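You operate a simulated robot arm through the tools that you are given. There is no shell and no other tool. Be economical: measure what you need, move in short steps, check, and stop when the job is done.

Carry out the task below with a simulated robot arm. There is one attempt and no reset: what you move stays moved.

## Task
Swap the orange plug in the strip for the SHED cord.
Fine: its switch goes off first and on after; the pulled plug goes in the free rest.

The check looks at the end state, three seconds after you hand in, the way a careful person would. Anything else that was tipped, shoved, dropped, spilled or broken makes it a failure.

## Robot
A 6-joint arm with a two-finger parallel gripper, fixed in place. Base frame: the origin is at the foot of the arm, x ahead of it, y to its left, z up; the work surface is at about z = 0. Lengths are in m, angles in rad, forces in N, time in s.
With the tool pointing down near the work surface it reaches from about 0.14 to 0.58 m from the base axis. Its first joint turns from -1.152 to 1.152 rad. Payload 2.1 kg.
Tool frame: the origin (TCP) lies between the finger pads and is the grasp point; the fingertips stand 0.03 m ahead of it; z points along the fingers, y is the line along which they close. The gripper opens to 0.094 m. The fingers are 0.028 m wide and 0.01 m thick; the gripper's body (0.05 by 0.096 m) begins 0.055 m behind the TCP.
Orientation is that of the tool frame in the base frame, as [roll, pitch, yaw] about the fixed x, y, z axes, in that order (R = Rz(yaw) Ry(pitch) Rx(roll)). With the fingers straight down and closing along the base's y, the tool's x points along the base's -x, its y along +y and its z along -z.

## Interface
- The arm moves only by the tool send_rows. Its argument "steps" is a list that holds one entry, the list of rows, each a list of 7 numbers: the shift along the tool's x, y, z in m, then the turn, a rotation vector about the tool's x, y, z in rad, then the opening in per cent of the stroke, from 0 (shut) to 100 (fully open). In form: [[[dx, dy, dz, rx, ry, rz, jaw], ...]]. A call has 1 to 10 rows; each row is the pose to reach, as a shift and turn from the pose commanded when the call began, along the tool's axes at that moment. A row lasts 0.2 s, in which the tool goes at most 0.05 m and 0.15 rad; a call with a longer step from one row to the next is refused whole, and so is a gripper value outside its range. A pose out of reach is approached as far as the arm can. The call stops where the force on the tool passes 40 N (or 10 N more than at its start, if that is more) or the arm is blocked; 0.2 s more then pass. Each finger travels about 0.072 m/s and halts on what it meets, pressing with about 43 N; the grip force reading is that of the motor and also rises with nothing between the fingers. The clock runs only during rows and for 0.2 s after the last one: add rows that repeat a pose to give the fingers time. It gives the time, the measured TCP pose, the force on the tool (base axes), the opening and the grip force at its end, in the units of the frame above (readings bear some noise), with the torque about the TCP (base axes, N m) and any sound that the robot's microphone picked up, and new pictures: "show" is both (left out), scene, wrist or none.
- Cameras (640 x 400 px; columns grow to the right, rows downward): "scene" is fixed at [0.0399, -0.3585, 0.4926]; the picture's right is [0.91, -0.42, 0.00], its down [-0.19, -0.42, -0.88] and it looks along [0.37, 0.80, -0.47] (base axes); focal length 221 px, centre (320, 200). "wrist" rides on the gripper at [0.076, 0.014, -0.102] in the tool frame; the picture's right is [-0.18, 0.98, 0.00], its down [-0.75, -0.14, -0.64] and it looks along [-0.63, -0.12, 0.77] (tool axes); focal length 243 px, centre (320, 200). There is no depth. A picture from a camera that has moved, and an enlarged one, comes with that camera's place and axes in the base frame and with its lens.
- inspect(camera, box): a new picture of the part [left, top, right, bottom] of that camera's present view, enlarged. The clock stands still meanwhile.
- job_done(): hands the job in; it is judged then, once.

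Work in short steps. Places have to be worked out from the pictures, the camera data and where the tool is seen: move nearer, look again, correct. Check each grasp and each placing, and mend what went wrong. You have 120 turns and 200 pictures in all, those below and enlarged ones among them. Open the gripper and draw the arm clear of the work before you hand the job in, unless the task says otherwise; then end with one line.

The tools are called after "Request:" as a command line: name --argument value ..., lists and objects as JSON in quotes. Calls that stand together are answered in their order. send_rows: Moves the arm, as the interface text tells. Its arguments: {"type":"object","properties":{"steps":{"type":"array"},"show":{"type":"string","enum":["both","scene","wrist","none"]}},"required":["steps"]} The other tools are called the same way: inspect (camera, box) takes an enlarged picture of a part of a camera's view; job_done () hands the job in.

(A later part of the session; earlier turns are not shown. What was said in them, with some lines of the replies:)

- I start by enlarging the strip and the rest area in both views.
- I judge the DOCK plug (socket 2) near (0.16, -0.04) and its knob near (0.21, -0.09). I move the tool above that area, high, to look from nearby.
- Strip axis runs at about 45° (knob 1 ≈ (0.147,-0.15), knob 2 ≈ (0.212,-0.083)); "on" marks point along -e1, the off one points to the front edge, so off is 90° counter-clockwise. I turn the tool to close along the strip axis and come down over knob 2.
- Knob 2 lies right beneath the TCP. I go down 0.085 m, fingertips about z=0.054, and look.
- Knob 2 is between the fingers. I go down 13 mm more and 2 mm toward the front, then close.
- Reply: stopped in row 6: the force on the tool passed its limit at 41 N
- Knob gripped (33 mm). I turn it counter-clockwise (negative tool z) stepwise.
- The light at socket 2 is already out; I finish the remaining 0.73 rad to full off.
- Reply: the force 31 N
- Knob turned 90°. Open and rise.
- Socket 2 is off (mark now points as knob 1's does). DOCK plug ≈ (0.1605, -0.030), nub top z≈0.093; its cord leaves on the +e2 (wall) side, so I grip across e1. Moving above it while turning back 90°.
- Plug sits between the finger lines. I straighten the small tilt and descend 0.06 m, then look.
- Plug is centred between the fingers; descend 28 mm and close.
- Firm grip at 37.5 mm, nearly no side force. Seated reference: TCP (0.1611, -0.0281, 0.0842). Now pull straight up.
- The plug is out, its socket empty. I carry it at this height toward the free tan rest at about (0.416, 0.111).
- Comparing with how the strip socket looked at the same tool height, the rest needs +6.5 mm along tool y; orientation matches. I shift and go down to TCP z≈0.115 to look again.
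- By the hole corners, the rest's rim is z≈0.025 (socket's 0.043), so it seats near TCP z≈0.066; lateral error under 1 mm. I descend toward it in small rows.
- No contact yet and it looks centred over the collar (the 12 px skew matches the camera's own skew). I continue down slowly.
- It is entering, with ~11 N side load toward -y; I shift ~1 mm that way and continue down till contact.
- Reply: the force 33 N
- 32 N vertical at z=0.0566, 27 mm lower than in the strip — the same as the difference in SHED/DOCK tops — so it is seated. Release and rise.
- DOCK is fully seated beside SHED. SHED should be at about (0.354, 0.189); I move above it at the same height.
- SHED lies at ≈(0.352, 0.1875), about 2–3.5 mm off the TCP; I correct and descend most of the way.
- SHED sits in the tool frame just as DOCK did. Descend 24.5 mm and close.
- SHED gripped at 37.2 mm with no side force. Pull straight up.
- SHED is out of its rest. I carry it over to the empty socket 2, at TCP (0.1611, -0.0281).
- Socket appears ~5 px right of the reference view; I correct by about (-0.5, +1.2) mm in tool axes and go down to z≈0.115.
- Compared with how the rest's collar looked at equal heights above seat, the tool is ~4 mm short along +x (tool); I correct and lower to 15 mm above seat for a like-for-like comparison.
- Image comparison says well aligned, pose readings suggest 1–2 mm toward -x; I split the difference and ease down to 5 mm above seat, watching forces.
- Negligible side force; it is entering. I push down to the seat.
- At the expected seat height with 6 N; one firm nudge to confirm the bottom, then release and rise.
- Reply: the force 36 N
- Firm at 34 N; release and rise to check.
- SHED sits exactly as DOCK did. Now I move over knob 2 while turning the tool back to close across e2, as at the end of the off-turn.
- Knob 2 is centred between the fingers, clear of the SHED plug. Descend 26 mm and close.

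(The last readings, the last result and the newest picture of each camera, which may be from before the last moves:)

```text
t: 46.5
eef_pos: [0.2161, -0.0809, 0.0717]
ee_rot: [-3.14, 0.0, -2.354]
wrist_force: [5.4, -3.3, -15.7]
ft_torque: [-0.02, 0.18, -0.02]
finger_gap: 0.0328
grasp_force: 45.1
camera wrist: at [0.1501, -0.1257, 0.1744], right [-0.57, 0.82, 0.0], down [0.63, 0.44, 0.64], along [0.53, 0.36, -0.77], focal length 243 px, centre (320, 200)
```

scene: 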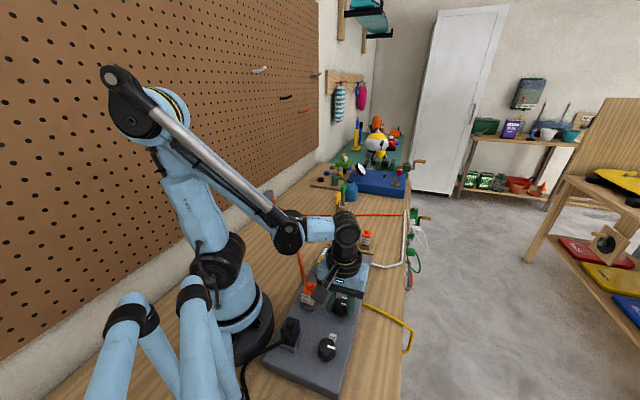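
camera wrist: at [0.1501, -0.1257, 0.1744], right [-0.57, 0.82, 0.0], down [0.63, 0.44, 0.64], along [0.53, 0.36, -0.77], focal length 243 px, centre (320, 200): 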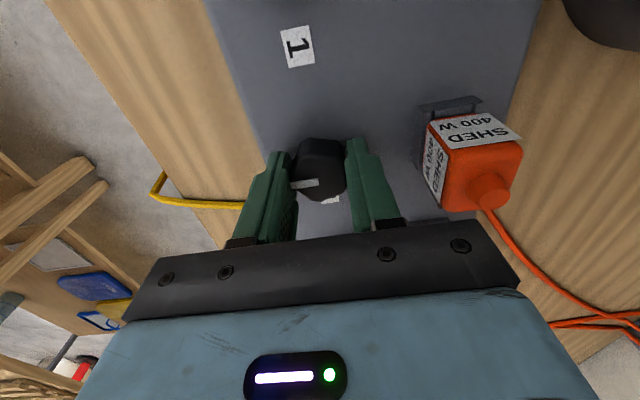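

Gripped at 33 mm. Turn clockwise 90° (positive tool z), in two calls.

Request:
send_rows --steps '[[[0, 0, 0, 0, 0, 0.12, 20], [0, 0, 0, 0, 0, 0.24, 20], [0, 0, 0, 0, 0, 0.36, 20], [0, 0, 0, 0, 0, 0.48, 20], [0, 0, 0, 0, 0, 0.6, 20], [0, 0, 0, 0, 0, 0.72, 20], [0, 0, 0, 0, 0, 0.84, 20], [0, 0, 0, 0, 0, 0.84, 20]]]' --show "none"

Request:
send_rows --steps '[[[0, 0, 0, 0, 0, 0.12, 20], [0, 0, 0, 0, 0, 0.24, 20], [0, 0, 0, 0, 0, 0.36, 20], [0, 0, 0, 0, 0, 0.48, 20], [0, 0, 0, 0, 0, 0.6, 20], [0, 0, 0, 0, 0, 0.73, 20], [0, 0, 0, 0, 0, 0.73, 20]]]'

```text
t: 48.2
eef_pos: [0.2163, -0.0823, 0.0727]
ee_rot: [3.139, -0.001, 3.087]
wrist_force: [-10.1, 16.0, 31.7]
ft_torque: [0.1, 0.43, -0.04]
finger_gap: 0.033
grasp_force: 44.8
```

```text
t: 49.9
eef_pos: [0.2149, -0.0816, 0.0718]
ee_rot: [3.141, 0.001, 2.358]
wrist_force: [-5.7, 7.5, -26.7]
ft_torque: [0.77, 0.58, -0.04]
finger_gap: 0.0332
grasp_force: 45.1
camera wrist: at [0.1705, -0.0184, 0.1737], right [0.82, 0.57, 0.0], down [0.43, -0.63, 0.64], along [0.36, -0.53, -0.77], focal length 243 px, centre (320, 200)
```

scene: 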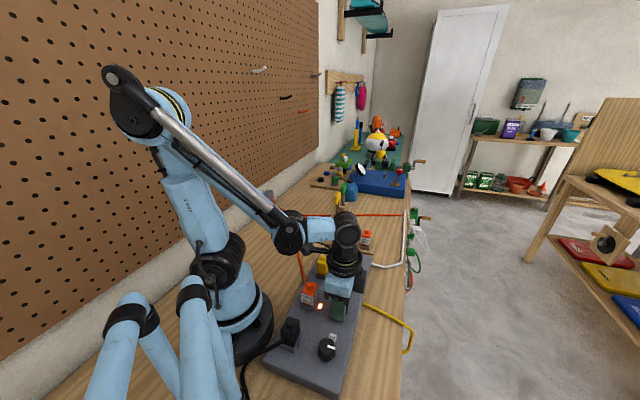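
wrist: 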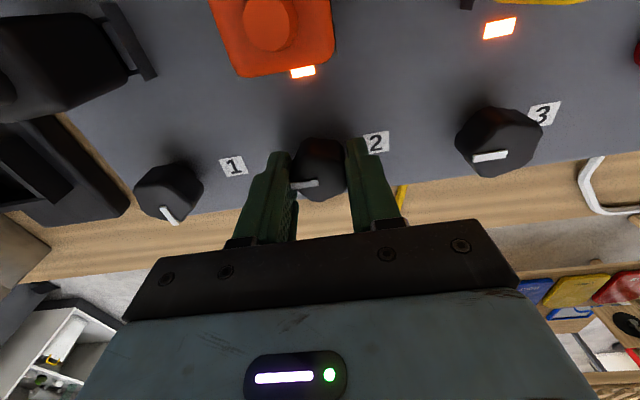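

The light at socket 2 is on again and so is socket 3's. Open, rise, and draw the arm clear for a final look.

Request:
send_rows --steps '[[[0, 0, 0, 0, 0, 0, 40], [0, 0, 0, 0, 0, 0, 60], [0, 0, -0.02, 0, 0, 0, 60], [0, 0, -0.06, 0, 0, 0, 60], [0, 0, -0.1, 0, 0, 0, 60], [0, 0, -0.14, 0, 0, 0, 60], [0, 0.04, -0.16, 0, 0, 0, 60], [-0.02, 0.08, -0.17, 0, 0, 0, 60], [-0.04, 0.12, -0.18, 0, 0, 0, 60], [-0.04, 0.12, -0.18, 0, 0, 0, 60]]]'

Request:
inspect --camera "scene" --box '[260, 200, 420, 380]'

Request:
inspect --camera "wrist" --box '[0, 0, 420, 200]'

```text
t: 52.0
eef_pos: [0.3308, -0.0254, 0.2546]
ee_rot: [3.14, 0.0, 2.359]
wrist_force: [-0.5, 0.1, -0.8]
ft_torque: [-0.02, -0.01, -0.02]
finger_gap: 0.0565
grasp_force: 0.0
camera wrist: at [0.2857, 0.0372, 0.3565], right [0.82, 0.57, 0.0], down [0.43, -0.63, 0.64], along [0.36, -0.53, -0.77], focal length 243 px, centre (320, 200)
```

scene: 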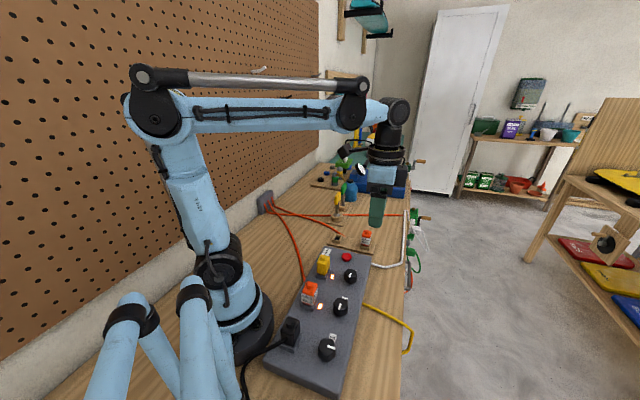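
wrist: 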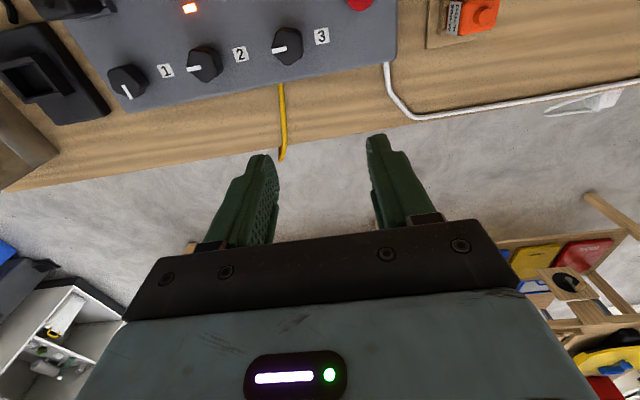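

```text
2.22 times, centred on (340, 290) of scene
camera zoom: at [0.0399, -0.3585, 0.4926], right [0.91, -0.42, 0.0], down [-0.19, -0.42, -0.88], along [0.37, 0.8, -0.47], focal length 491 px, centre (276, 0)
```

zoom: 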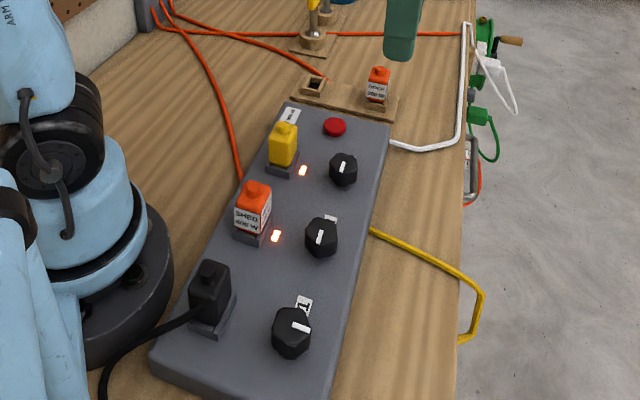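

```text
1.52 times, centred on (210, 100) of wrist
camera zoom: at [0.2857, 0.0372, 0.3565], right [0.82, 0.57, 0.0], down [0.43, -0.63, 0.64], along [0.36, -0.53, -0.77], focal length 370 px, centre (488, 352)
```

zoom: 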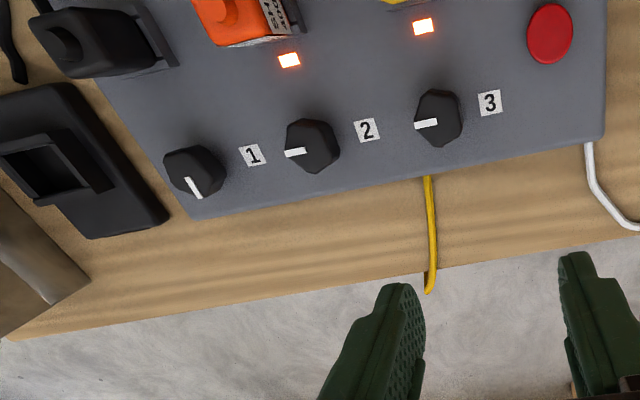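

Everything is as asked: SHED is in socket 2 with its switch on and light lit, DOCK is in the free rest, and the other items are undisturbed. The gripper is open and clear, so I hand in.

Request:
job_done

```text
The job is handed in.
```

The SHED plug is now in socket 2 in place of the orange DOCK plug, its switch went off before the swap and is back on with the light lit, and DOCK is in the free rest beside SHED's old one.
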